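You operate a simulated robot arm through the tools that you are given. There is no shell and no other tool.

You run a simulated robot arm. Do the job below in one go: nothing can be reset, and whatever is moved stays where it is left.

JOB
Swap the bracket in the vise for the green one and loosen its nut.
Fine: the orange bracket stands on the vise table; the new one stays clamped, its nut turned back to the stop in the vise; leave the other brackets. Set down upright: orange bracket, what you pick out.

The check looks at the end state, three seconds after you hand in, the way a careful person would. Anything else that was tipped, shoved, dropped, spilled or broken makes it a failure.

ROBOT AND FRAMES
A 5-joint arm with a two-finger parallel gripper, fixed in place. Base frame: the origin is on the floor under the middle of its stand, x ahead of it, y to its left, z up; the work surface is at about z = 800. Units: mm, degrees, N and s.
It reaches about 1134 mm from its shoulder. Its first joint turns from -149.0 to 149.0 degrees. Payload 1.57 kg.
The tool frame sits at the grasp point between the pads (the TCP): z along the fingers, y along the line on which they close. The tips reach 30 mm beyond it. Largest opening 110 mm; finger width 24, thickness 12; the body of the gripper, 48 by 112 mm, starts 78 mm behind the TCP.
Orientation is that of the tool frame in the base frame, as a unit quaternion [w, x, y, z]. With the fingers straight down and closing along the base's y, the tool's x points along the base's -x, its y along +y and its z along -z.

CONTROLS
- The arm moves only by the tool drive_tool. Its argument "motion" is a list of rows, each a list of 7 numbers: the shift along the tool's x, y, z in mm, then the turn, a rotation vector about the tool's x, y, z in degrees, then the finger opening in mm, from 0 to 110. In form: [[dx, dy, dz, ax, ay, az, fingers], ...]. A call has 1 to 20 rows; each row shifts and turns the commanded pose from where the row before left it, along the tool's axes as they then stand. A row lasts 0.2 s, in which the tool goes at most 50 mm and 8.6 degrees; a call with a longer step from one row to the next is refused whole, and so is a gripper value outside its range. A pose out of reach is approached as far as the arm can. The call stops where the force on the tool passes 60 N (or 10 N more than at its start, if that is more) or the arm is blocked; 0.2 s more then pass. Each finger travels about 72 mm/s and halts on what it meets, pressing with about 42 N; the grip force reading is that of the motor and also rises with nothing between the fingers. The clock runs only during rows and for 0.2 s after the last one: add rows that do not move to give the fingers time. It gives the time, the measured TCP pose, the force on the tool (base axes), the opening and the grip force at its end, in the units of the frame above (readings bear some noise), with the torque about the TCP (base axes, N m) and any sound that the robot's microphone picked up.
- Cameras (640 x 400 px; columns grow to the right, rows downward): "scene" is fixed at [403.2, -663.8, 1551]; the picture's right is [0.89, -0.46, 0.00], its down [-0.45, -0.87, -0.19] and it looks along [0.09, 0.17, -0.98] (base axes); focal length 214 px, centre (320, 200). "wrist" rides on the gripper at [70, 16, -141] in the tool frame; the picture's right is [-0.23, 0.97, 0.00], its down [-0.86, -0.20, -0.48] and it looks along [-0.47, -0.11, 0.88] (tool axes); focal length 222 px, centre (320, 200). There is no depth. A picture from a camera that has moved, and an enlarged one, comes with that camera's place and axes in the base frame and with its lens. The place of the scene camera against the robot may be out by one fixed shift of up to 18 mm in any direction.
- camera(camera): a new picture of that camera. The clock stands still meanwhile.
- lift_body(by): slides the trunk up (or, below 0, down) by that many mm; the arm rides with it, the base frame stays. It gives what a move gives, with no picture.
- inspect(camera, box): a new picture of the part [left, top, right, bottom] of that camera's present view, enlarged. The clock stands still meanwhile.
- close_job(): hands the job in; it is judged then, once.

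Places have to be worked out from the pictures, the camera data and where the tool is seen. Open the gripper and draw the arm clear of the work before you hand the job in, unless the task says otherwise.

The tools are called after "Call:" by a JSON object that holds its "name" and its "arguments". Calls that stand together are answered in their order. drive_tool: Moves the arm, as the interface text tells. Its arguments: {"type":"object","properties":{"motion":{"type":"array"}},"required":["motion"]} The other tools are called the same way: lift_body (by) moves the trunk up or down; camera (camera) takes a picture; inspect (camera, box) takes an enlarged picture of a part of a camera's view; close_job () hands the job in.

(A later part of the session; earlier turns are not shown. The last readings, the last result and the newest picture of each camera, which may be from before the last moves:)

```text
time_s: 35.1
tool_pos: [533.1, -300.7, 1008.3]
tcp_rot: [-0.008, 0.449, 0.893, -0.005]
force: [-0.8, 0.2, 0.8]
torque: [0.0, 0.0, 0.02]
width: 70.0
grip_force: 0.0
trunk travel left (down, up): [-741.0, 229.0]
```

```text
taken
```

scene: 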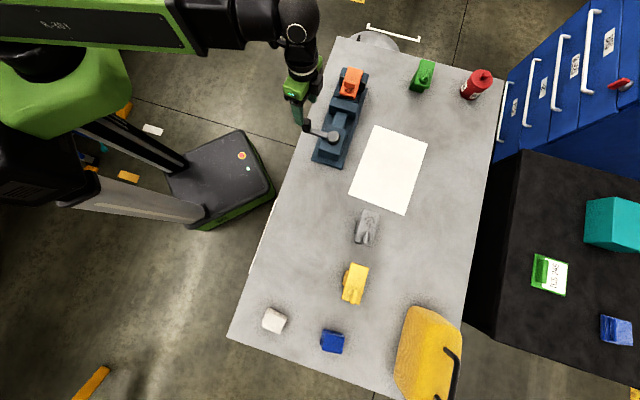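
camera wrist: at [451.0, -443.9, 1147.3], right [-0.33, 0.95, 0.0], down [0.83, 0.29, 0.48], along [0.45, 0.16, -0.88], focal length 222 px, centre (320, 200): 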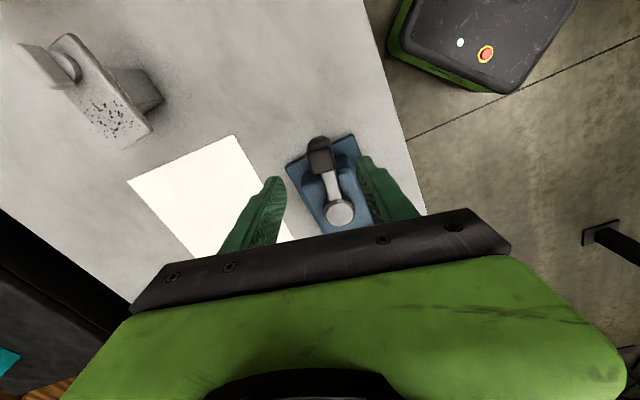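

Released cleanly. I'll correct the ~1° residual tilt, yaw so the fingers close across the plate, and move above the orange bracket centre.

Call:
{"name": "drive_tool", "arguments": {"motion": [[0, 0, 0, -0.98, -0.41, 0, 70], [0, 0, 0, 0, 0, -8.2, 84], [0, 0, 0, 0, 0, -8.2, 84], [0, 0, 0, 0, 0, -8.2, 84], [0, 0, 0, 0, 0, -8.2, 84], [0, 0, 0, 0, 0, -8.2, 84], [0, 0, 0, 0, 0, -8.2, 84], [0, 0, 0, 0, 0, -8.2, 84], [0, 0, 0, 0, 0, -8.2, 84], [0, 0, 0, 0, 0, -8.2, 84], [0, 0, 0, 0, 0, -8.2, 84], [0, 0, 0, 0, 0, -8.2, 84], [0, 0, 0, 0, 0, -8.2, 84], [-40.4, -18, 0, 0, 0, 0, 84], [-40.4, -18, 0, 0, 0, 0, 84], [-40.4, -18, 0, 0, 0, 0, 84], [-40.4, -18, 0, 0, 0, 0, 84], [-40.4, -18, 0, 0, 0, 0, 84], [0, 0, 0, 0, 0, 0, 84]]}}

Call:
{"name": "camera", "arguments": {"camera": "wrist"}}

Call:
{"name": "inspect", "arguments": {"camera": "wrist", "box": [240, 50, 400, 200]}}

Call:
{"name": "inspect", "arguments": {"camera": "scene", "box": [290, 50, 410, 180]}}

```text
time_s: 39.1
tool_pos: [739.9, -222.5, 1008.6]
tcp_rot: [0.001, -0.383, 0.924, 0.001]
force: [-0.4, -0.6, -0.1]
torque: [0.03, 0.02, 0.01]
width: 83.8
grip_force: 0.2
trunk travel left (down, up): [-741.0, 229.0]
```

```text
taken
camera wrist: at [678.3, -259.2, 1149.2], right [-0.53, 0.85, 0.0], down [0.75, 0.46, 0.48], along [0.41, 0.26, -0.88], focal length 222 px, centre (320, 200)
```

wrist: 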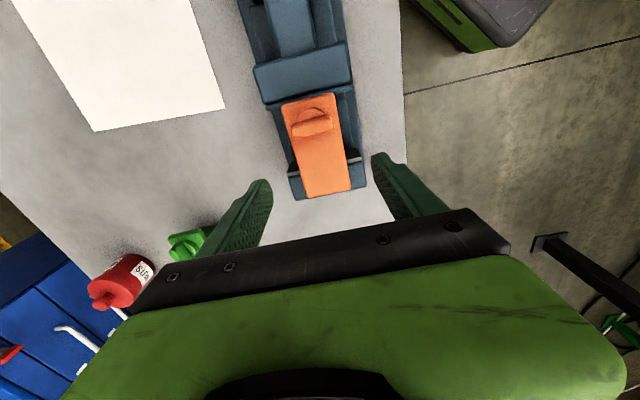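

```text
2.67 times, centred on (320, 125) of wrist
camera zoom: at [678.3, -259.2, 1149.2], right [-0.53, 0.85, 0.0], down [0.75, 0.46, 0.48], along [0.41, 0.26, -0.88], focal length 592 px, centre (320, 400)
```

zoom: 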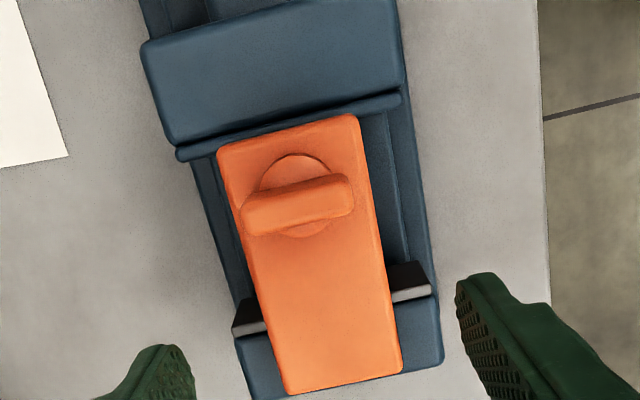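

```text
3.08 times, centred on (350, 115) of scene
camera zoom: at [403.2, -663.8, 1551.0], right [0.89, -0.46, 0.0], down [-0.45, -0.87, -0.19], along [0.09, 0.17, -0.98], focal length 660 px, centre (228, 462)
```

zoom: 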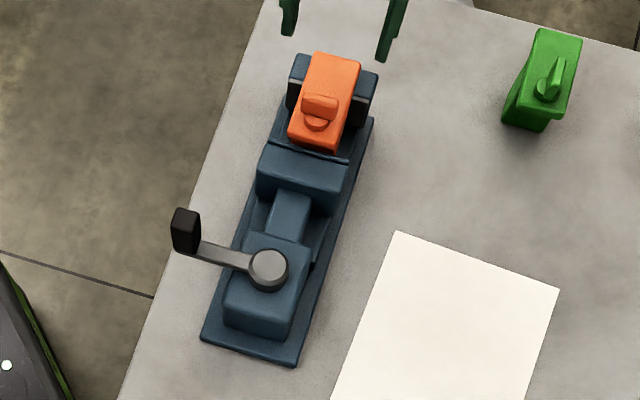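

The jaw opened ~30 mm and the orange bracket hasn't moved (centre (739,-222)). Descending onto it in stages.

Call:
{"name": "lift_body", "arguments": {"by": -80}}

Call:
{"name": "inspect", "arguments": {"camera": "wrist", "box": [200, 60, 440, 230]}}

```text
time_s: 40.2
tool_pos: [737.5, -221.7, 928.7]
tcp_rot: [0.001, -0.384, 0.923, 0.0]
force: [0.0, 0.2, -0.3]
torque: [0.03, 0.04, -0.01]
width: 84.2
grip_force: 0.0
trunk travel left (down, up): [-661.0, 309.0]
```

```text
2.35 times, centred on (320, 145) of wrist
camera zoom: at [678.1, -259.6, 1069.2], right [-0.53, 0.85, 0.0], down [0.74, 0.46, 0.48], along [0.41, 0.26, -0.88], focal length 523 px, centre (320, 329)
```

zoom: 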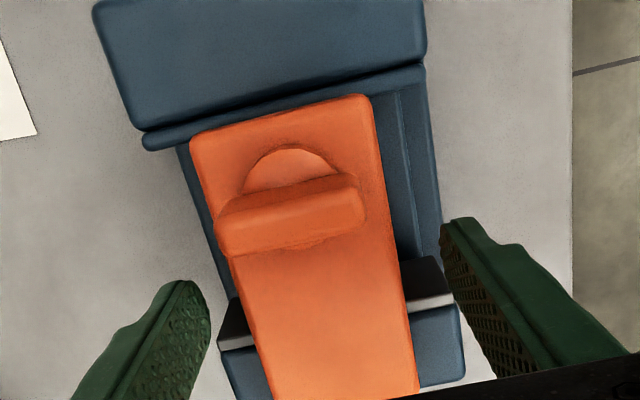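

Fingers straddle the plate, clear of the fixed jaw. Lowering the last 33 mm and closing.

Call:
{"name": "lift_body", "arguments": {"by": -33}}

Call:
{"name": "drive_tool", "arguments": {"motion": [[0, 0, 0, 0, 0, 0, 70], [0, 0, 0, 0, 0, 0, 60], [0, 0, 0, 0, 0, 0, 50], [0, 0, 0, 0, 0, 0, 45], [0, 0, 0, 0, 0, 0, 45]]}}

Call:
{"name": "inspect", "arguments": {"camera": "wrist", "box": [200, 60, 440, 230]}}

```text
time_s: 41.0
tool_pos: [738.6, -222.4, 895.5]
tcp_rot: [0.001, -0.384, 0.923, 0.001]
force: [-0.5, -0.3, -0.6]
torque: [0.0, 0.0, 0.04]
width: 84.0
grip_force: 0.3
trunk travel left (down, up): [-628.0, 342.0]
```

```text
time_s: 42.2
tool_pos: [739.3, -222.0, 895.8]
tcp_rot: [0.001, -0.384, 0.923, 0.001]
force: [1.3, -1.2, 1.9]
torque: [-0.17, -0.19, 0.0]
width: 55.7
grip_force: 41.8
trunk travel left (down, up): [-628.0, 342.0]
```

```text
2.35 times, centred on (320, 145) of wrist
camera zoom: at [678.2, -259.6, 1036.1], right [-0.53, 0.85, 0.0], down [0.74, 0.46, 0.48], along [0.41, 0.26, -0.88], focal length 523 px, centre (320, 329)
```

zoom: 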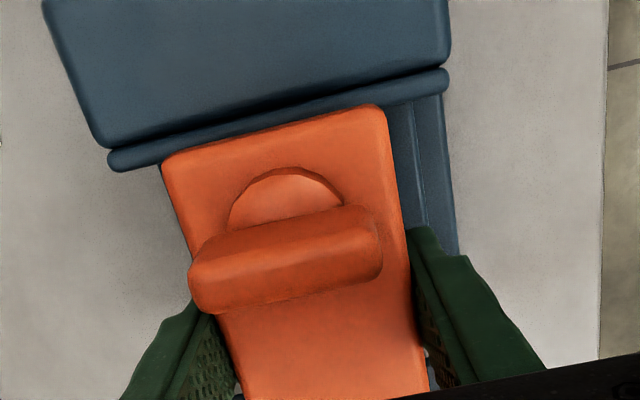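

Gripped at 55.7 mm with even contact. Lifting a little first, to check the hold.

Call:
{"name": "lift_body", "arguments": {"by": 15}}

Call:
{"name": "inspect", "arguments": {"camera": "wrist", "box": [200, 60, 440, 230]}}

```text
time_s: 42.9
tool_pos: [739.7, -222.1, 910.8]
tcp_rot: [0.001, -0.384, 0.923, 0.001]
force: [1.5, 0.3, 1.4]
torque: [0.07, 0.06, -0.01]
width: 55.6
grip_force: 9.6
trunk travel left (down, up): [-643.0, 327.0]
```

```text
2.35 times, centred on (320, 145) of wrist
camera zoom: at [678.1, -259.4, 1051.3], right [-0.53, 0.85, 0.0], down [0.74, 0.46, 0.48], along [0.41, 0.26, -0.88], focal length 523 px, centre (320, 329)
```

zoom: 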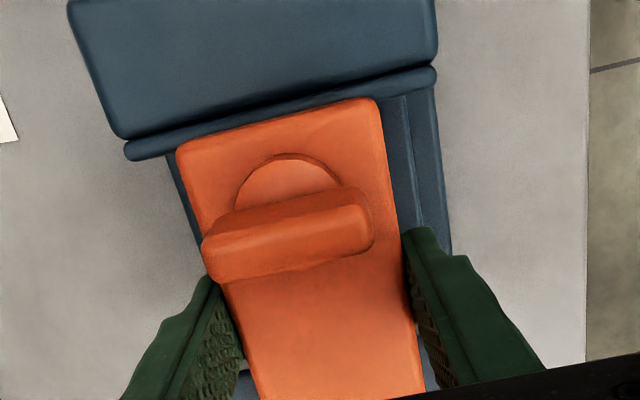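

The bracket stayed down and the grip force dropped to 9.6 N, so it slipped. I'll lower again and re-close with a much smaller target opening to keep full grip force.

Call:
{"name": "lift_body", "arguments": {"by": -15}}

Call:
{"name": "drive_tool", "arguments": {"motion": [[0, 0, 0, 0, 0, 0, 10], [0, 0, 0, 0, 0, 0, 0], [0, 0, 0, 0, 0, 0, 0], [0, 0, 0, 0, 0, 0, 0], [0, 0, 0, 0, 0, 0, 0]]}}

```text
time_s: 43.5
tool_pos: [738.4, -222.9, 893.5]
tcp_rot: [0.0, -0.383, 0.924, 0.001]
force: [-1.4, 0.5, -0.3]
torque: [0.03, -0.04, 0.01]
width: 55.8
grip_force: 27.8
trunk travel left (down, up): [-628.0, 342.0]
```

```text
time_s: 44.7
tool_pos: [739.4, -221.5, 895.5]
tcp_rot: [0.0, -0.383, 0.924, 0.002]
force: [-0.4, 0.5, -2.3]
torque: [0.0, -0.02, 0.07]
width: 55.9
grip_force: 41.8
trunk travel left (down, up): [-628.0, 342.0]
```

Full grip force (41.8 N) again. Lifting 15 mm and checking.

Call:
{"name": "lift_body", "arguments": {"by": 10}}

Call:
{"name": "drive_tool", "arguments": {"motion": [[0, 0, 0, 0, 0, 0, 0]]}}

Call:
{"name": "inspect", "arguments": {"camera": "wrist", "box": [200, 60, 440, 230]}}

```text
time_s: 45.3
tool_pos: [738.5, -221.9, 904.9]
tcp_rot: [-0.001, -0.383, 0.924, 0.001]
force: [-1.1, 0.0, -3.7]
torque: [-0.01, 0.01, 0.0]
width: 55.6
grip_force: 41.5
trunk travel left (down, up): [-638.0, 332.0]
```

```text
time_s: 45.7
tool_pos: [739.0, -222.5, 903.7]
tcp_rot: [0.0, -0.383, 0.924, 0.001]
force: [0.5, 0.5, -3.1]
torque: [-0.01, -0.02, -0.04]
width: 55.8
grip_force: 42.0
trunk travel left (down, up): [-638.0, 332.0]
```

```text
2.35 times, centred on (320, 145) of wrist
camera zoom: at [678.4, -259.6, 1045.9], right [-0.53, 0.85, 0.0], down [0.75, 0.46, 0.48], along [0.41, 0.26, -0.88], focal length 523 px, centre (320, 329)
```

zoom: 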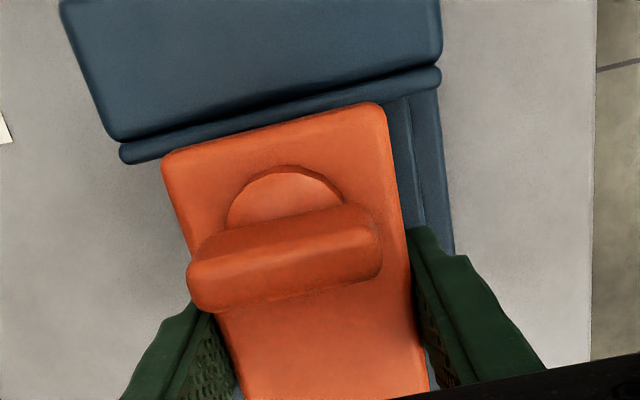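

The bracket now lifts with the tool (weight ≈3 N, grip 42 N). Raising clear of the vise.

Call:
{"name": "lift_body", "arguments": {"by": 100}}

Call:
{"name": "drive_tool", "arguments": {"motion": [[36.9, -1.7, 0, 0, 0, 0, 0], [36.9, -1.7, 0, 0, 0, 0, 0], [36.9, -1.7, 0, 0, 0, 0, 0], [36.9, -1.7, 0, 0, 0, 0, 0], [36.9, -1.7, 0, 0, 0, 0, 0], [36.9, -1.7, 0, 0, 0, 0, 0], [36.9, -1.7, 0, 0, 0, 0, 0], [36.9, -1.7, 0, 0, 0, 0, 0], [36.9, -1.7, 0, 0, 0, 0, 0], [36.9, -1.7, 0, 0, 0, 0, 0], [36.9, -1.7, 0, 0, 0, 0, 0], [36.9, -1.7, 0, 0, 0, 0, 0], [0, 0, 0, 0, 0, 0, 0]]}}

Call:
{"name": "camera", "arguments": {"camera": "wrist"}}

Call:
{"name": "camera", "arguments": {"camera": "scene"}}

```text
time_s: 47.0
tool_pos: [739.5, -221.8, 1004.1]
tcp_rot: [0.0, -0.383, 0.924, 0.001]
force: [0.5, 0.6, -3.5]
torque: [0.02, -0.03, 0.01]
width: 56.0
grip_force: 41.6
trunk travel left (down, up): [-738.0, 232.0]
```

```text
time_s: 49.8
tool_pos: [439.4, -549.4, 1004.5]
tcp_rot: [0.001, -0.384, 0.924, 0.001]
force: [0.2, 0.8, -2.6]
torque: [-0.01, 0.0, 0.02]
width: 55.8
grip_force: 42.1
trunk travel left (down, up): [-738.0, 232.0]
```

```text
taken
camera wrist: at [378.7, -586.2, 1145.9], right [-0.53, 0.85, 0.0], down [0.74, 0.46, 0.48], along [0.41, 0.26, -0.88], focal length 222 px, centre (320, 200)
```

wrist: 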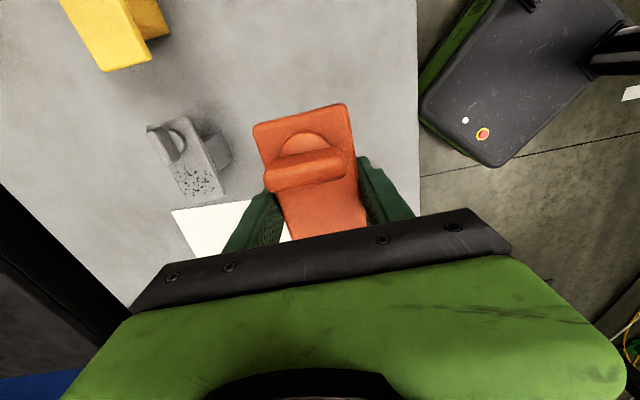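

```text
taken
```

scene: 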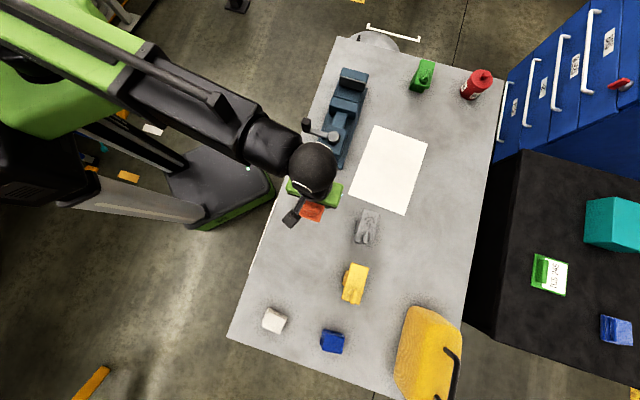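

Free table below at (440,-549), well away from everything. Lowering to just above the expected contact height.

Call:
{"name": "lift_body", "arguments": {"by": -138}}

Call:
{"name": "inspect", "arguments": {"camera": "scene", "box": [260, 160, 380, 260]}}

Call:
{"name": "inspect", "arguments": {"camera": "wrist", "box": [100, 0, 440, 240]}}

```text
time_s: 51.4
tool_pos: [439.1, -548.3, 867.0]
tcp_rot: [0.001, -0.383, 0.924, 0.001]
force: [0.9, 0.3, -3.4]
torque: [0.03, -0.01, 0.01]
width: 55.5
grip_force: 42.0
trunk travel left (down, up): [-600.0, 370.0]
```

```text
4.00 times, centred on (320, 210) of scene
camera zoom: at [403.2, -663.8, 1551.0], right [0.89, -0.46, 0.0], down [-0.45, -0.87, -0.19], along [0.09, 0.17, -0.98], focal length 858 px, centre (320, 160)
```

zoom: 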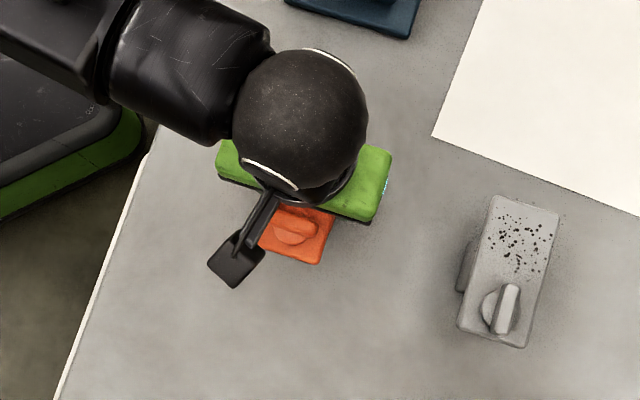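

```text
1.67 times, centred on (270, 120) of wrist
camera zoom: at [378.9, -585.9, 1008.0], right [-0.53, 0.85, 0.0], down [0.74, 0.46, 0.48], along [0.41, 0.26, -0.88], focal length 370 px, centre (403, 333)
```

zoom: 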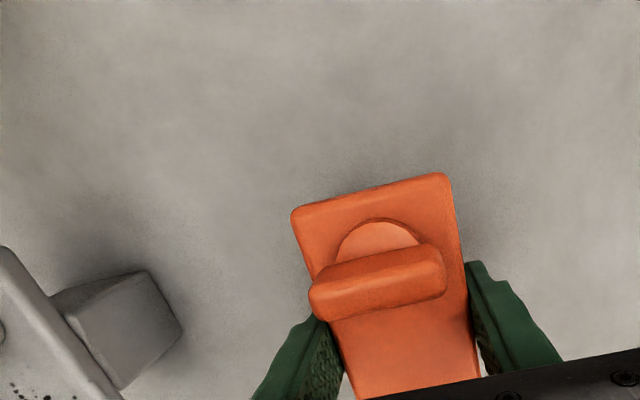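

Still hanging freely. Lowering in small steps to find contact.

Call:
{"name": "lift_body", "arguments": {"by": -6}}

Call:
{"name": "lift_body", "arguments": {"by": -3}}

Call:
{"name": "lift_body", "arguments": {"by": -2}}

```text
time_s: 52.0
tool_pos: [438.3, -547.7, 860.6]
tcp_rot: [0.001, -0.383, 0.924, 0.002]
force: [-0.4, 0.5, -3.3]
torque: [0.01, -0.02, -0.02]
width: 55.7
grip_force: 42.2
trunk travel left (down, up): [-594.0, 376.0]
```

```text
time_s: 52.5
tool_pos: [440.1, -548.2, 859.5]
tcp_rot: [0.001, -0.384, 0.924, 0.0]
force: [8.0, -9.8, 33.0]
torque: [0.14, 0.12, 0.03]
width: 55.9
grip_force: 42.1
trunk travel left (down, up): [-591.0, 379.0]
```

```text
time_s: 53.0
tool_pos: [438.8, -548.4, 860.5]
tcp_rot: [0.002, -0.384, 0.923, -0.002]
force: [0.3, -0.7, 38.7]
torque: [0.27, 0.1, -0.03]
width: 56.1
grip_force: 42.1
trunk travel left (down, up): [-590.0, 380.0]
stopped: the force on the tool passed its limit at 63 N (the readings are from after the stop); the commanded pose is now the measured one
```

Contact found at TCP z≈860 (bracket ≈70 mm tall). I'll relieve the pressing force slightly, then open the fingers.

Call:
{"name": "lift_body", "arguments": {"by": 2}}

Call:
{"name": "drive_tool", "arguments": {"motion": [[0, 0, 0, 0, 0, 0, 60], [0, 0, 0, 0, 0, 0, 70], [0, 0, 0, 0, 0, 0, 84], [0, 0, 0, 0, 0, 0, 84]]}}

Call:
{"name": "inspect", "arguments": {"camera": "wrist", "box": [200, 60, 440, 230]}}

```text
time_s: 53.5
tool_pos: [439.9, -548.8, 859.8]
tcp_rot: [0.001, -0.383, 0.924, 0.001]
force: [-1.3, 3.3, 4.9]
torque: [0.03, -0.05, 0.04]
width: 55.7
grip_force: 41.7
trunk travel left (down, up): [-592.0, 378.0]
```

```text
time_s: 54.5
tool_pos: [440.6, -549.5, 858.1]
tcp_rot: [0.001, -0.384, 0.923, -0.001]
force: [-0.3, -0.6, -0.1]
torque: [0.02, -0.04, 0.0]
width: 83.8
grip_force: 0.0
trunk travel left (down, up): [-592.0, 378.0]
```

```text
2.35 times, centred on (320, 145) of wrist
camera zoom: at [379.1, -586.3, 1000.2], right [-0.53, 0.85, 0.0], down [0.74, 0.46, 0.48], along [0.41, 0.25, -0.88], focal length 523 px, centre (320, 329)
```

zoom: 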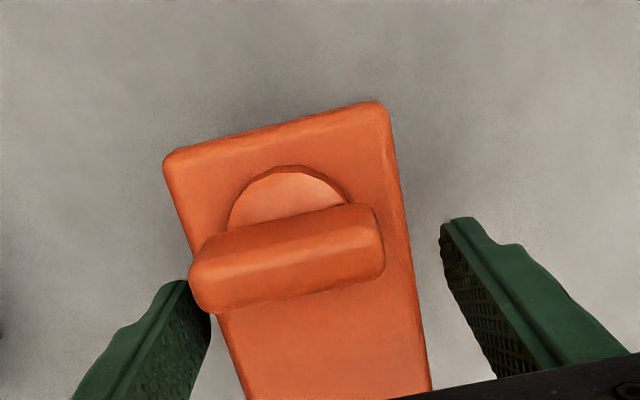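

Released; the orange bracket stands on the table. From this low camera position I'll inspect the grey bracket obliquely (same shape) to measure the plate and foot heights.

Call:
{"name": "inspect", "arguments": {"camera": "wrist", "box": [0, 60, 220, 260]}}

Call:
{"name": "lift_body", "arguments": {"by": 60}}

Call:
{"name": "inspect", "arguments": {"camera": "wrist", "box": [40, 60, 260, 260]}}

```text
2.00 times, centred on (110, 160) of wrist
camera zoom: at [379.1, -586.3, 1000.2], right [-0.53, 0.85, 0.0], down [0.74, 0.46, 0.48], along [0.41, 0.25, -0.88], focal length 444 px, centre (740, 280)
```

zoom: 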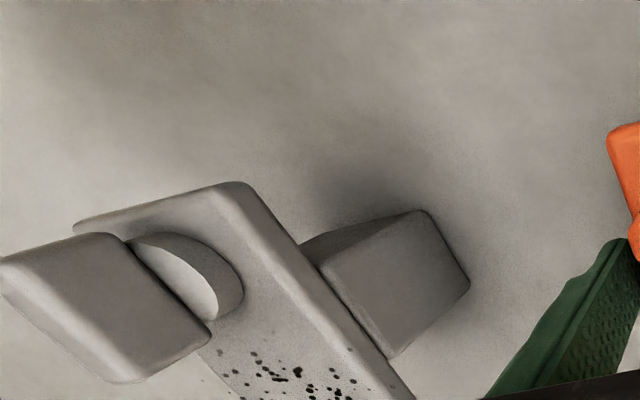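

```text
time_s: 55.5
tool_pos: [439.5, -549.8, 919.1]
tcp_rot: [0.002, -0.383, 0.924, 0.0]
force: [0.0, -0.4, -1.3]
torque: [0.02, 0.01, 0.01]
width: 83.8
grip_force: 0.1
trunk travel left (down, up): [-652.0, 318.0]
```

```text
2.00 times, centred on (150, 160) of wrist
camera zoom: at [379.1, -586.3, 1060.1], right [-0.53, 0.85, 0.0], down [0.74, 0.46, 0.48], along [0.41, 0.25, -0.88], focal length 444 px, centre (660, 280)
```

zoom: 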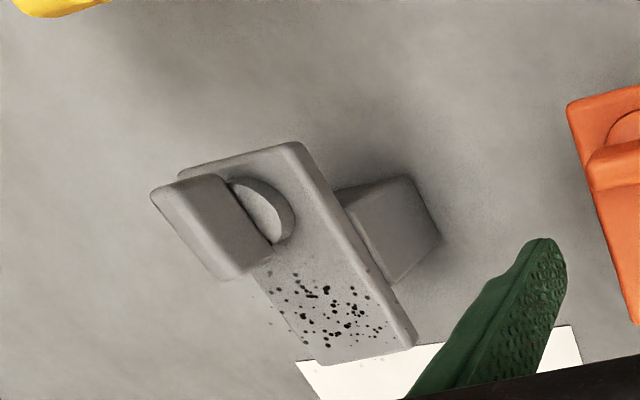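

Let me zoom tightly on the grey bracket's side to measure the plate thickness.

Call:
{"name": "inspect", "arguments": {"camera": "wrist", "box": [110, 110, 200, 200]}}

Call:
{"name": "inspect", "arguments": {"camera": "wrist", "box": [220, 80, 390, 220]}}

```text
4.44 times, centred on (155, 155) of wrist
camera zoom: at [379.1, -586.3, 1060.1], right [-0.53, 0.85, 0.0], down [0.74, 0.46, 0.48], along [0.41, 0.25, -0.88], focal length 987 px, centre (1053, 400)
```

zoom: 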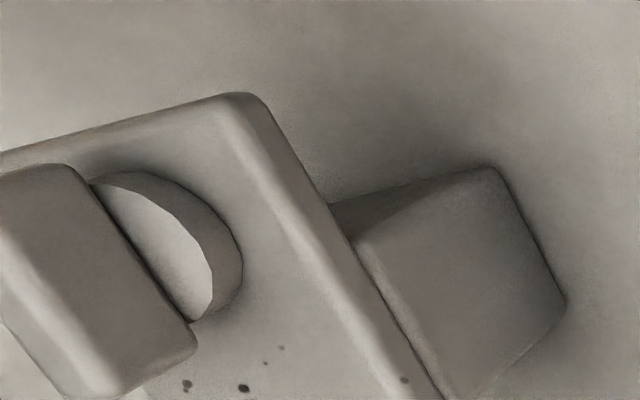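

```text
2.86 times, centred on (305, 150) of wrist
camera zoom: at [379.1, -586.3, 1060.1], right [-0.53, 0.85, 0.0], down [0.74, 0.46, 0.48], along [0.41, 0.25, -0.88], focal length 635 px, centre (363, 343)
```

zoom: 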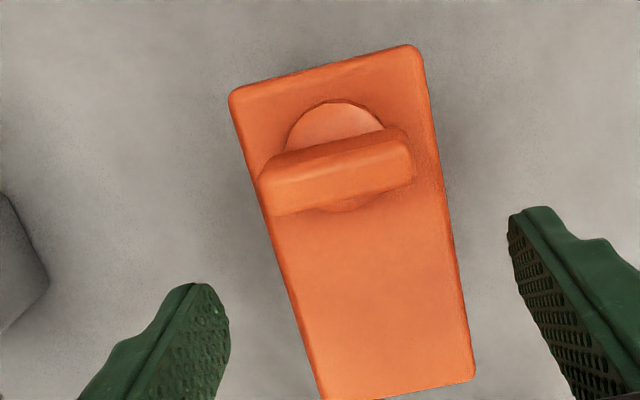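

Plate ≈13 mm thick, body ≈40 mm long (along 45°) and as wide as the plate, centred. The green bracket is beyond tool-down reach, so I'll pull it closer first by gripping its body ends under the plate with a 50° tilt from the left side. First raise and travel to the left of it.

Call:
{"name": "lift_body", "arguments": {"by": 95}}

Call:
{"name": "drive_tool", "arguments": {"motion": [[-45.5, 8.3, 0, 0, 0, 0, 84], [-45.5, 8.3, 0, 0, 0, 0, 84], [-45.5, 8.3, 0, 0, 0, 0, 84], [-45.5, 8.3, 0, 0, 0, 0, 84], [-45.5, 8.3, 0, 0, 0, 0, 84], [-45.5, 8.3, 0, 0, 0, 0, 84], [-45.5, 8.3, 0, 0, 0, 0, 84], [-45.5, 8.3, 0, 0, 0, 0, 84], [-45.5, 8.3, 0, 0, 0, 0, 84], [-45.5, 8.3, 0, 0, 0, 0, 84], [-45.5, 8.3, 0, 0, 0, 0, 84], [-45.5, 8.3, 0, 0, 0, 0, 84], [-45.5, 8.3, 0, 0, 0, 0, 84], [0, 0, 0, 0, 0, 0, 84]]}}

Call:
{"name": "camera", "arguments": {"camera": "scene"}}

Call:
{"name": "camera", "arguments": {"camera": "wrist"}}

```text
time_s: 56.8
tool_pos: [440.2, -549.2, 1014.2]
tcp_rot: [0.001, -0.384, 0.923, -0.001]
force: [0.5, -0.2, -0.4]
torque: [-0.02, 0.0, 0.01]
width: 84.2
grip_force: 0.1
trunk travel left (down, up): [-747.0, 223.0]
```

```text
time_s: 59.8
tool_pos: [780.2, -54.2, 1013.6]
tcp_rot: [0.001, -0.384, 0.923, 0.0]
force: [0.2, 0.2, 0.0]
torque: [0.01, 0.0, -0.04]
width: 84.0
grip_force: 0.2
trunk travel left (down, up): [-747.0, 223.0]
```

```text
taken
```

scene: 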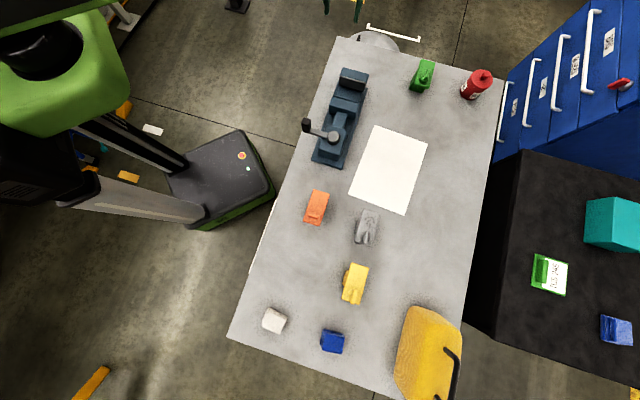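

```text
taken
camera wrist: at [719.7, -92.4, 1155.2], right [-0.53, 0.85, 0.0], down [0.74, 0.46, 0.48], along [0.41, 0.25, -0.88], focal length 222 px, centre (320, 200)
```

wrist: 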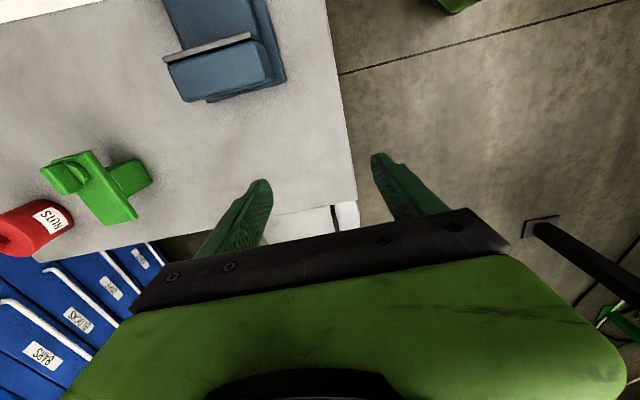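

The orange stands upright. The green bracket is visible obliquely here; zooming to measure it.

Call:
{"name": "inspect", "arguments": {"camera": "wrist", "box": [30, 120, 170, 240]}}

Call:
{"name": "inspect", "arguments": {"camera": "wrist", "box": [140, 0, 360, 240]}}

```text
3.33 times, centred on (100, 180) of wrist
camera zoom: at [719.7, -92.4, 1155.2], right [-0.53, 0.85, 0.0], down [0.74, 0.46, 0.48], along [0.41, 0.25, -0.88], focal length 740 px, centre (1053, 267)
```

zoom: 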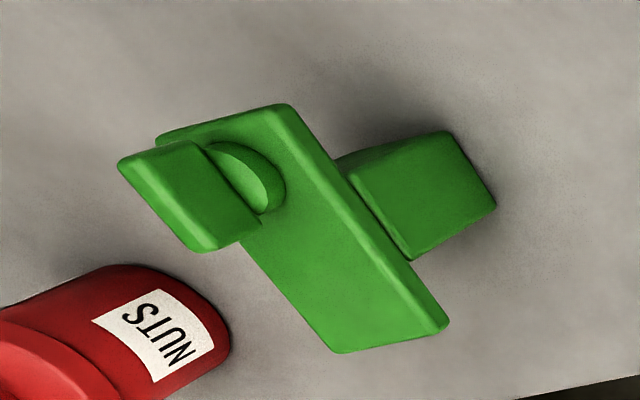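

```text
1.67 times, centred on (250, 120) of wrist
camera zoom: at [719.7, -92.4, 1155.2], right [-0.53, 0.85, 0.0], down [0.74, 0.46, 0.48], along [0.41, 0.25, -0.88], focal length 370 px, centre (437, 333)
```

zoom: 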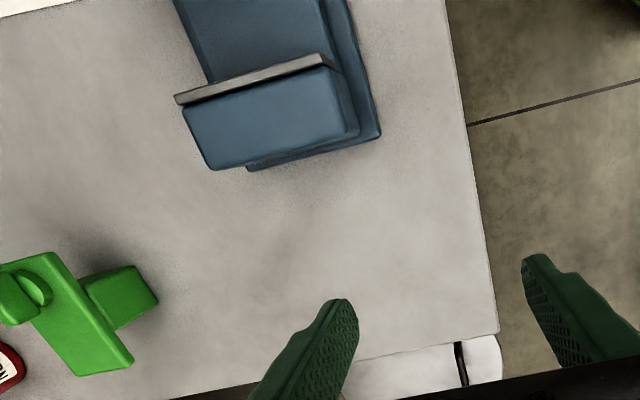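

Green: body side face at p≈−893, s 491–531; centre s≈510.5, p≈−919, i.e. (1011,-289). Now I'll yaw +90° and tilt 50° toward the green in free space.

Call:
{"name": "drive_tool", "arguments": {"motion": [[0, 0, 0, 0, 0, 8.18, 84], [0, 0, 0, 0, 0, 8.18, 84], [0, 0, 0, 0, 0, 8.18, 84], [0, 0, 0, 0, 0, 8.18, 84], [0, 0, 0, 0, 0, 8.18, 84], [0, 0, 0, 0, 0, 8.18, 84], [0, 0, 0, 0, 0, 8.18, 84], [0, 0, 0, 0, 0, 8.18, 84], [0, 0, 0, 0, 0, 8.18, 84], [0, 0, 0, 0, 0, 8.18, 84], [0, 0, 0, 0, 0, 8.18, 84], [0, 0, 0, 0, 0, 0, 84]]}}

Call:
{"name": "drive_tool", "arguments": {"motion": [[-35.9, 0, -2.62, 0, -8.33, 0, 70], [-35.9, 0, -2.62, 0, -8.33, 0, 70], [-35.9, 0, -2.62, 0, -8.33, 0, 70], [-35.9, 0, -2.62, 0, -8.33, 0, 70], [-35.9, 0, -2.62, 0, -8.33, 0, 70], [-35.9, 0, -2.62, 0, -8.33, 0, 70], [0, 0, 0, 0, 0, 0, 70]]}}

Call:
{"name": "camera", "arguments": {"camera": "wrist"}}

```text
time_s: 62.4
tool_pos: [781.7, -55.8, 1013.2]
tcp_rot: [0.001, 0.383, 0.924, 0.0]
force: [1.0, 0.6, -0.3]
torque: [0.0, -0.04, 0.02]
width: 84.0
grip_force: 0.0
trunk travel left (down, up): [-747.0, 223.0]
```

```text
time_s: 64.0
tool_pos: [915.0, -188.8, 1100.2]
tcp_rot: [0.393, 0.345, 0.837, -0.16]
force: [-0.2, -0.4, 0.5]
torque: [0.03, 0.01, 0.0]
width: 69.7
grip_force: 0.0
out of reach, approached as far as the arm can: row 6
trunk travel left (down, up): [-747.0, 223.0]
```

```text
taken
camera wrist: at [817.6, -68.0, 1136.6], right [0.79, 0.59, 0.18], down [-0.02, -0.27, 0.96], along [0.61, -0.76, -0.2], focal length 222 px, centre (320, 200)
```

wrist: 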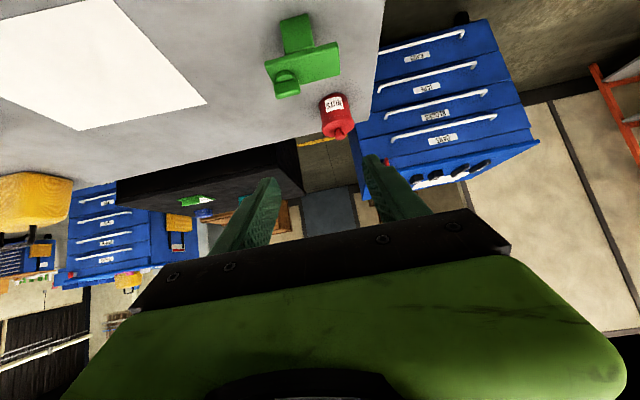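

Tilt achieved (50.2°; pitch arm ≈243 mm). The tool is backed off ~110 mm left of the green. Lowering the trunk in stages.

Call:
{"name": "lift_body", "arguments": {"by": -200}}

Call:
{"name": "camera", "arguments": {"camera": "wrist"}}

Call:
{"name": "camera", "arguments": {"camera": "scene"}}

```text
time_s: 66.1
tool_pos: [914.4, -188.1, 900.4]
tcp_rot: [0.392, 0.346, 0.837, -0.16]
force: [0.4, 0.1, 0.1]
torque: [-0.01, 0.02, 0.0]
width: 69.8
grip_force: 0.0
trunk travel left (down, up): [-547.0, 423.0]
```

```text
taken
camera wrist: at [817.5, -67.9, 936.6], right [0.79, 0.59, 0.18], down [-0.01, -0.27, 0.96], along [0.61, -0.76, -0.21], focal length 222 px, centre (320, 200)
```

wrist: 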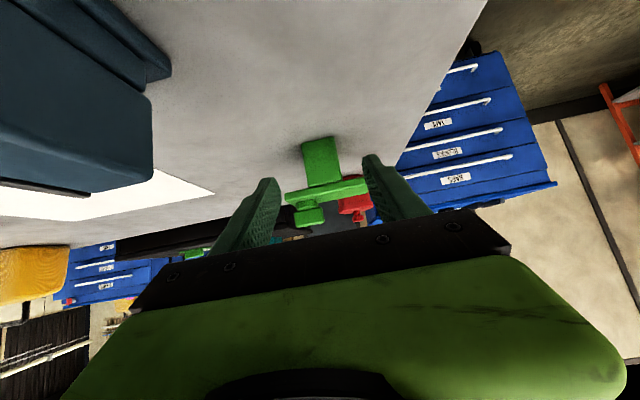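

```text
taken
```

scene: 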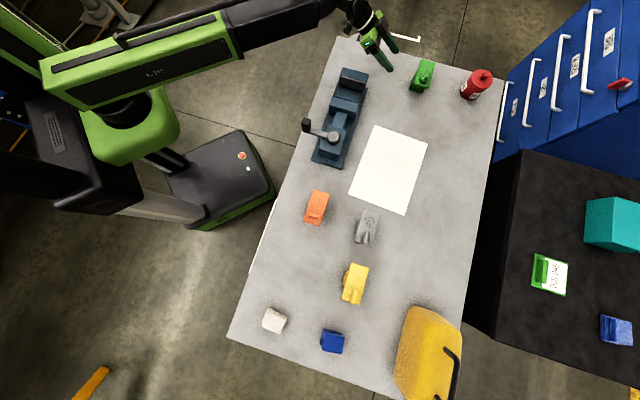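

The green body sits between the finger lines. Zooming to verify lateral alignment before going lower.

Call:
{"name": "lift_body", "arguments": {"by": -67}}

Call:
{"name": "inspect", "arguments": {"camera": "wrist", "box": [220, 90, 440, 240]}}

Call:
{"name": "camera", "arguments": {"camera": "wrist"}}

```text
time_s: 67.2
tool_pos: [915.2, -188.0, 832.1]
tcp_rot: [0.392, 0.346, 0.837, -0.161]
force: [-0.5, 0.0, -0.7]
torque: [-0.02, 0.0, -0.01]
width: 70.1
grip_force: 0.1
trunk travel left (down, up): [-480.0, 490.0]
```

```text
2.67 times, centred on (330, 165) of wrist
camera zoom: at [817.5, -67.9, 869.6], right [0.79, 0.59, 0.18], down [-0.01, -0.27, 0.96], along [0.61, -0.76, -0.21], focal length 592 px, centre (293, 293)
```

zoom: 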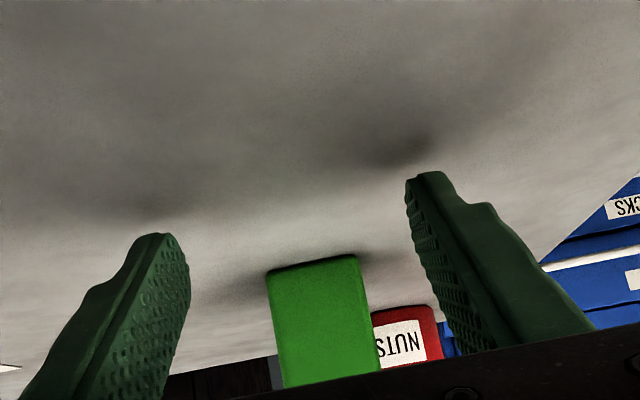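

```text
taken
camera wrist: at [817.5, -67.9, 869.6], right [0.79, 0.59, 0.18], down [-0.01, -0.27, 0.96], along [0.61, -0.76, -0.21], focal length 222 px, centre (320, 200)
```

wrist: 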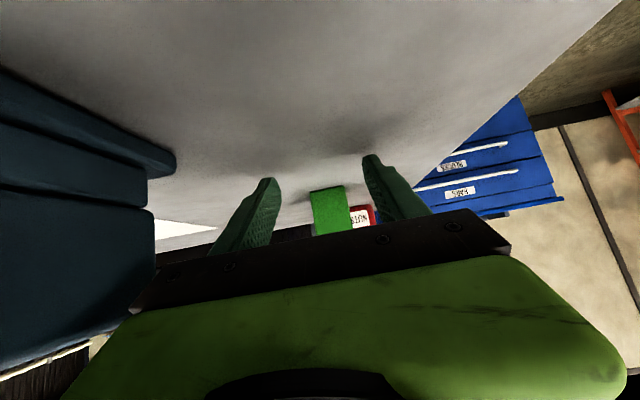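

Aligned within ~3 mm. Raising 2 mm for tip clearance, then moving horizontally inward 80 mm and checking.

Call:
{"name": "lift_body", "arguments": {"by": 2}}

Call:
{"name": "drive_tool", "arguments": {"motion": [[-12.8, -3, 15.4, 0, 0, 0, 70], [-12.8, 0, 15.4, 0, 0, 0, 70], [-12.8, 0, 15.4, 0, 0, 0, 70], [-12.8, 0, 15.4, 0, 0, 0, 70], [0, 0, 0, 0, 0, 0, 70]]}}

Call:
{"name": "inspect", "arguments": {"camera": "wrist", "box": [220, 90, 440, 240]}}

Call:
{"name": "inspect", "arguments": {"camera": "scene", "box": [340, 20, 500, 120]}}

```text
time_s: 67.7
tool_pos: [914.5, -188.9, 834.3]
tcp_rot: [0.392, 0.347, 0.837, -0.161]
force: [0.1, 0.6, 0.1]
torque: [-0.01, -0.03, 0.0]
width: 70.0
grip_force: 0.1
trunk travel left (down, up): [-482.0, 488.0]
```

```text
time_s: 68.9
tool_pos: [968.4, -248.7, 834.4]
tcp_rot: [0.392, 0.347, 0.837, -0.161]
force: [0.4, -0.7, -0.9]
torque: [-0.01, -0.01, -0.01]
width: 70.2
grip_force: 0.1
trunk travel left (down, up): [-482.0, 488.0]
```

```text
2.67 times, centred on (330, 165) of wrist
camera zoom: at [871.1, -127.5, 871.5], right [0.79, 0.59, 0.18], down [-0.01, -0.27, 0.96], along [0.61, -0.76, -0.21], focal length 592 px, centre (293, 293)
```

zoom: 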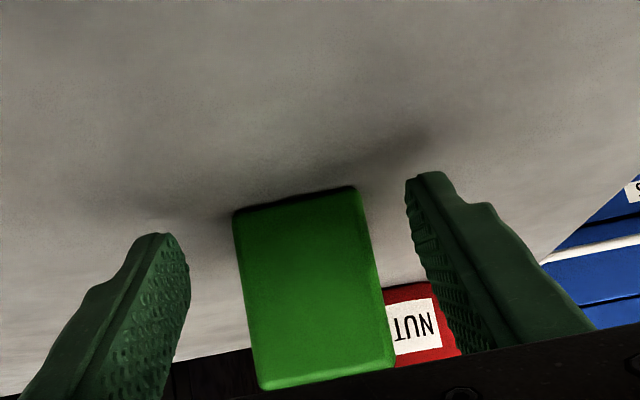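

```text
4.00 times, centred on (420, 70) of scene
camera zoom: at [403.2, -663.8, 1551.0], right [0.89, -0.46, 0.0], down [-0.45, -0.87, -0.19], along [0.09, 0.17, -0.98], focal length 858 px, centre (-80, 720)
```

zoom: 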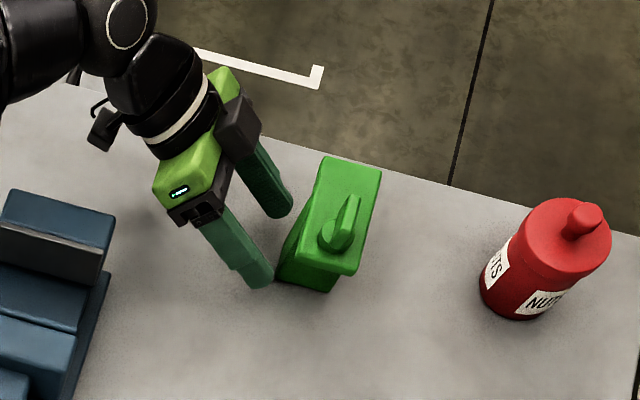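

Good alignment. Moving the last 31 mm in so the fingers pass on both sides of the body.

Call:
{"name": "drive_tool", "arguments": {"motion": [[-9.9, 0, 11.9, 0, 0, 0, 70], [-9.9, 0, 11.9, 0, 0, 0, 70], [0, 0, 0, 0, 0, 0, 70]]}}

Call:
{"name": "inspect", "arguments": {"camera": "wrist", "box": [220, 90, 440, 240]}}

Call:
{"name": "inspect", "arguments": {"camera": "scene", "box": [340, 20, 500, 120]}}

```text
time_s: 69.7
tool_pos: [989.9, -270.2, 834.3]
tcp_rot: [0.391, 0.346, 0.838, -0.16]
force: [-0.2, 0.0, -0.4]
torque: [-0.01, 0.02, 0.0]
width: 70.2
grip_force: 0.2
trunk travel left (down, up): [-482.0, 488.0]
```

```text
2.67 times, centred on (330, 165) of wrist
camera zoom: at [893.0, -148.7, 871.5], right [0.79, 0.59, 0.18], down [-0.01, -0.27, 0.96], along [0.61, -0.76, -0.2], focal length 592 px, centre (293, 293)
```

zoom: 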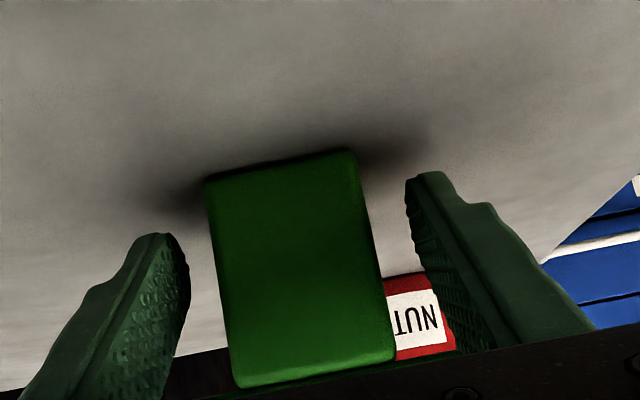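

```text
4.00 times, centred on (420, 70) of scene
camera zoom: at [403.2, -663.8, 1551.0], right [0.89, -0.46, 0.0], down [-0.45, -0.87, -0.19], along [0.09, 0.17, -0.98], focal length 858 px, centre (-80, 720)
```

zoom: 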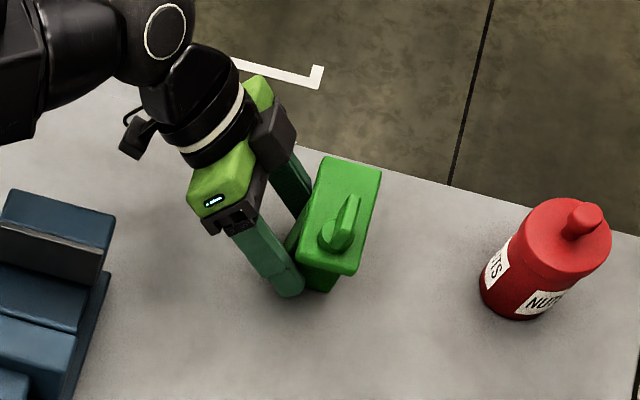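

Fingers flank the body under the plate. Closing on it with full grip.

Call:
{"name": "drive_tool", "arguments": {"motion": [[0, 0, 0, 0, 0, 0, 55], [0, 0, 0, 0, 0, 0, 45], [0, 0, 0, 0, 0, 0, 30], [0, 0, 0, 0, 0, 0, 0], [0, 0, 0, 0, 0, 0, 0], [0, 0, 0, 0, 0, 0, 0]]}}

Call:
{"name": "inspect", "arguments": {"camera": "wrist", "box": [220, 90, 440, 240]}}

Call:
{"name": "inspect", "arguments": {"camera": "scene", "box": [340, 20, 500, 120]}}

```text
time_s: 71.1
tool_pos: [989.8, -269.6, 834.4]
tcp_rot: [0.392, 0.346, 0.837, -0.161]
force: [0.5, 0.4, -0.3]
torque: [0.0, -0.04, 0.08]
width: 44.5
grip_force: 42.4
trunk travel left (down, up): [-482.0, 488.0]
```

```text
2.67 times, centred on (330, 165) of wrist
camera zoom: at [893.0, -148.6, 871.5], right [0.79, 0.59, 0.18], down [-0.01, -0.27, 0.96], along [0.61, -0.76, -0.2], focal length 592 px, centre (293, 293)
```

zoom: 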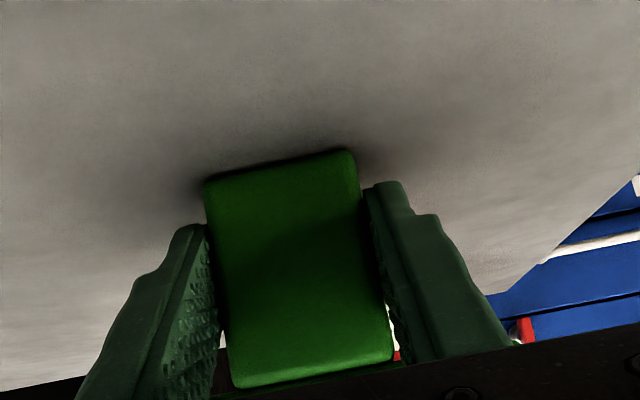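

```text
4.00 times, centred on (420, 70) of scene
camera zoom: at [403.2, -663.8, 1551.0], right [0.89, -0.46, 0.0], down [-0.45, -0.87, -0.19], along [0.09, 0.17, -0.98], focal length 858 px, centre (-80, 720)
```

zoom: 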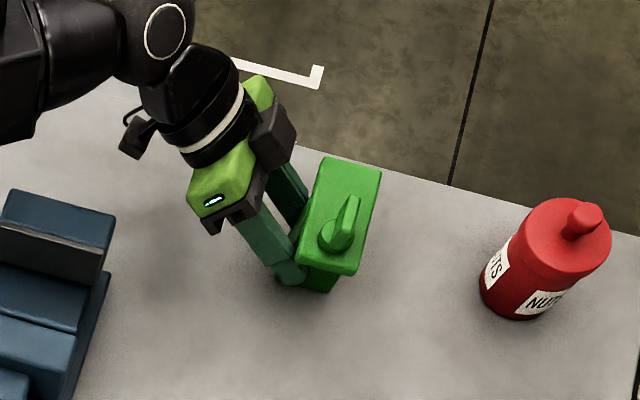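

Closed at 44.5 mm with 42 N. Lifting 12 mm and checking the hold.

Call:
{"name": "lift_body", "arguments": {"by": 12}}

Call:
{"name": "inspect", "arguments": {"camera": "wrist", "box": [220, 90, 440, 240]}}

Call:
{"name": "inspect", "arguments": {"camera": "scene", "box": [340, 20, 500, 120]}}

```text
time_s: 71.7
tool_pos: [989.4, -269.8, 846.3]
tcp_rot: [0.392, 0.346, 0.837, -0.161]
force: [0.2, 0.4, -2.5]
torque: [0.08, 0.07, -0.02]
width: 44.6
grip_force: 42.4
trunk travel left (down, up): [-494.0, 476.0]
```

```text
2.67 times, centred on (330, 165) of wrist
camera zoom: at [893.2, -148.7, 883.2], right [0.79, 0.59, 0.18], down [-0.01, -0.27, 0.96], along [0.61, -0.76, -0.21], focal length 592 px, centre (293, 293)
```

zoom: 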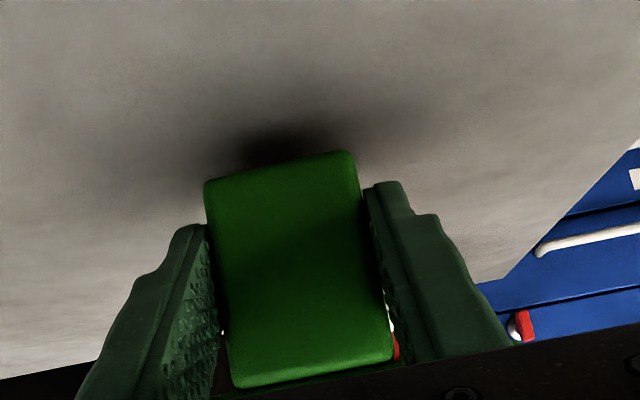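

```text
4.00 times, centred on (420, 70) of scene
camera zoom: at [403.2, -663.8, 1551.0], right [0.89, -0.46, 0.0], down [-0.45, -0.87, -0.19], along [0.09, 0.17, -0.98], focal length 858 px, centre (-80, 720)
```

zoom: 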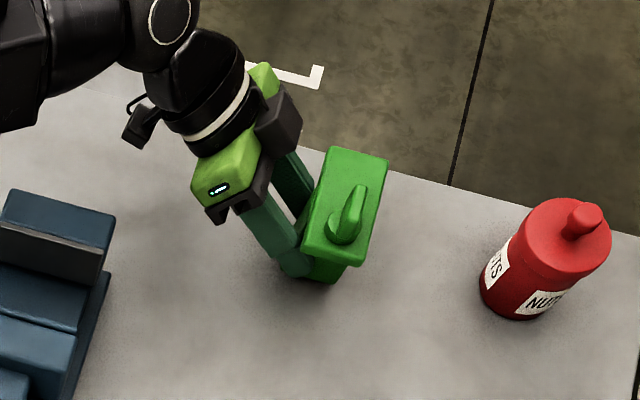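

The bracket lifts level with the tool. I'll raise a little more and pull it 155 mm toward the left side of the table (−0.707, +0.707).

Call:
{"name": "lift_body", "arguments": {"by": 12}}

Call:
{"name": "drive_tool", "arguments": {"motion": [[16.5, 0, -19.8, 0, 0, 0, 0], [16.5, 0, -19.8, 0, 0, 0, 0], [16.5, 0, -19.8, 0, 0, 0, 0], [16.5, 0, -19.8, 0, 0, 0, 0], [16.5, 0, -19.8, 0, 0, 0, 0], [16.5, 0, -19.8, 0, 0, 0, 0], [0, 0, 0, 0, 0, 0, 0]]}}

Call:
{"name": "camera", "arguments": {"camera": "wrist"}}

Call:
{"name": "inspect", "arguments": {"camera": "scene", "box": [320, 20, 480, 120]}}

```text
time_s: 72.3
tool_pos: [989.8, -269.4, 858.3]
tcp_rot: [0.392, 0.346, 0.837, -0.161]
force: [-0.3, 0.8, -3.5]
torque: [0.06, 0.06, 0.01]
width: 44.9
grip_force: 41.9
trunk travel left (down, up): [-506.0, 464.0]
```

```text
time_s: 73.9
tool_pos: [880.7, -159.0, 857.2]
tcp_rot: [0.392, 0.346, 0.837, -0.161]
force: [0.1, -0.4, -2.7]
torque: [0.07, 0.07, -0.02]
width: 44.5
grip_force: 42.1
trunk travel left (down, up): [-506.0, 464.0]
```

```text
taken
camera wrist: at [783.4, -39.2, 895.4], right [0.79, 0.59, 0.18], down [-0.01, -0.27, 0.96], along [0.61, -0.76, -0.21], focal length 222 px, centre (320, 200)
```

wrist: 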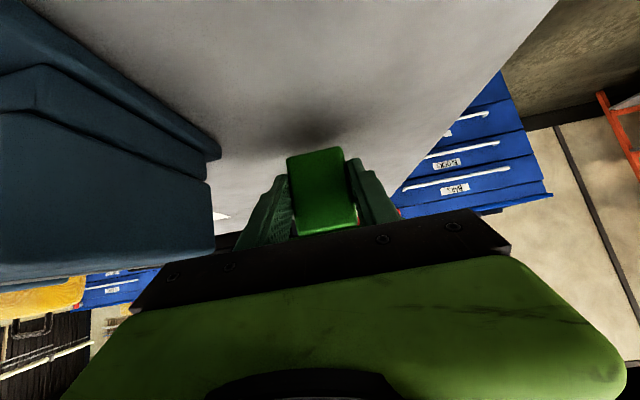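

```text
4.00 times, centred on (400, 70) of scene
camera zoom: at [403.2, -663.8, 1551.0], right [0.89, -0.46, 0.0], down [-0.45, -0.87, -0.19], along [0.09, 0.17, -0.98], focal length 858 px, centre (0, 720)
```

zoom: 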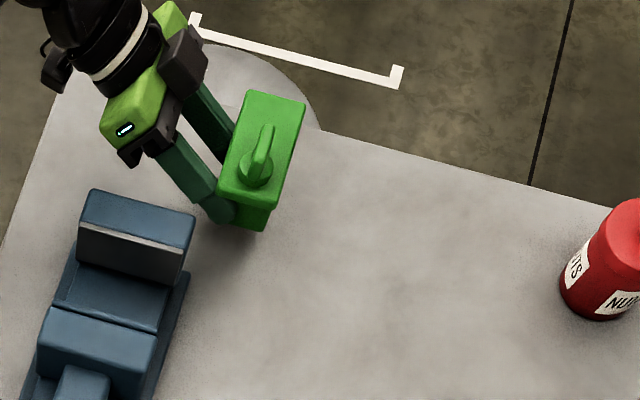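

Now over free table at centre ≈(901,-178), just past the vise's far end. Lowering to the table.

Call:
{"name": "lift_body", "arguments": {"by": -21}}

Call:
{"name": "lift_body", "arguments": {"by": -2}}

Call:
{"name": "inspect", "arguments": {"camera": "wrist", "box": [220, 90, 440, 240]}}

```text
time_s: 74.6
tool_pos: [880.5, -159.8, 836.2]
tcp_rot: [0.392, 0.346, 0.837, -0.161]
force: [-0.2, 0.0, -2.9]
torque: [0.06, 0.1, -0.02]
width: 44.8
grip_force: 42.3
trunk travel left (down, up): [-485.0, 485.0]
```

```text
time_s: 75.1
tool_pos: [879.1, -159.8, 835.8]
tcp_rot: [0.393, 0.346, 0.837, -0.16]
force: [0.0, 0.4, -3.0]
torque: [0.05, 0.05, -0.03]
width: 44.4
grip_force: 42.1
trunk travel left (down, up): [-483.0, 487.0]
```

```text
2.67 times, centred on (330, 165) of wrist
camera zoom: at [783.5, -39.5, 872.3], right [0.79, 0.59, 0.18], down [-0.01, -0.27, 0.96], along [0.61, -0.76, -0.21], focal length 592 px, centre (293, 293)
```

zoom: 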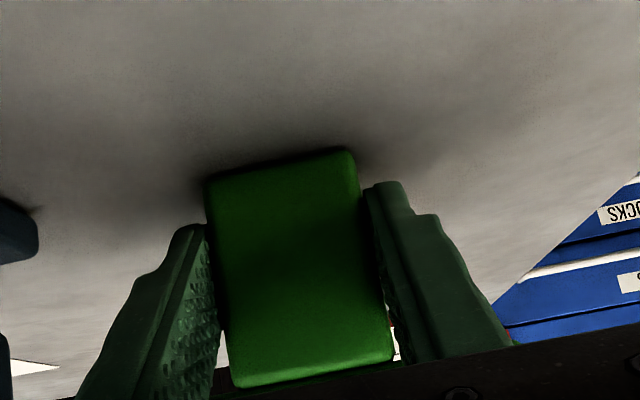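

Almost down. Lowering 1 mm more and reading the force.

Call:
{"name": "lift_body", "arguments": {"by": -1}}

Call:
{"name": "lift_body", "arguments": {"by": -0.5}}

```text
time_s: 75.6
tool_pos: [880.1, -160.0, 835.2]
tcp_rot: [0.392, 0.345, 0.837, -0.16]
force: [1.3, -0.7, 0.4]
torque: [-0.09, -0.1, 0.01]
width: 44.9
grip_force: 42.3
trunk travel left (down, up): [-482.0, 488.0]
```

```text
time_s: 76.1
tool_pos: [879.5, -159.6, 833.8]
tcp_rot: [0.393, 0.346, 0.837, -0.161]
force: [4.3, -1.7, 6.2]
torque: [-0.11, -0.12, 0.04]
width: 44.5
grip_force: 41.6
trunk travel left (down, up): [-482.0, 488.0]
```

Resting on the table. Opening the fingers and retreating horizontally.

Call:
{"name": "drive_tool", "arguments": {"motion": [[0, 0, 0, 0, 0, 0, 50], [0, 0, 0, 0, 0, 0, 60], [0, 0, 0, 0, 0, 0, 70], [0, 0, 0, 0, 0, 0, 70]]}}

Call:
{"name": "inspect", "arguments": {"camera": "wrist", "box": [220, 90, 440, 240]}}

```text
time_s: 77.1
tool_pos: [880.6, -159.3, 835.8]
tcp_rot: [0.392, 0.347, 0.837, -0.161]
force: [0.5, 0.0, 0.7]
torque: [-0.01, 0.02, -0.02]
width: 70.1
grip_force: 0.0
trunk travel left (down, up): [-482.0, 488.0]
```

```text
2.67 times, centred on (330, 165) of wrist
camera zoom: at [783.3, -39.4, 871.0], right [0.79, 0.59, 0.18], down [-0.01, -0.27, 0.96], along [0.61, -0.76, -0.21], focal length 592 px, centre (293, 293)
```

zoom: 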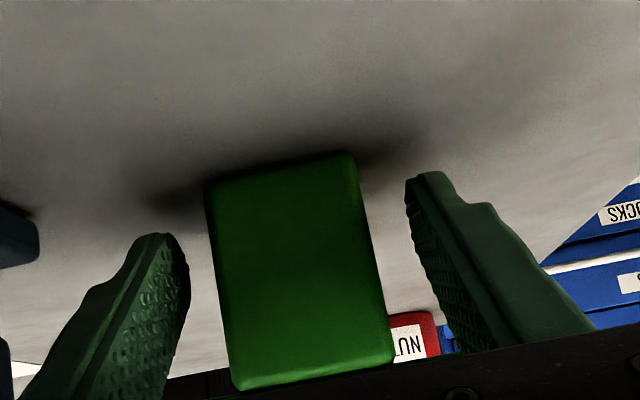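

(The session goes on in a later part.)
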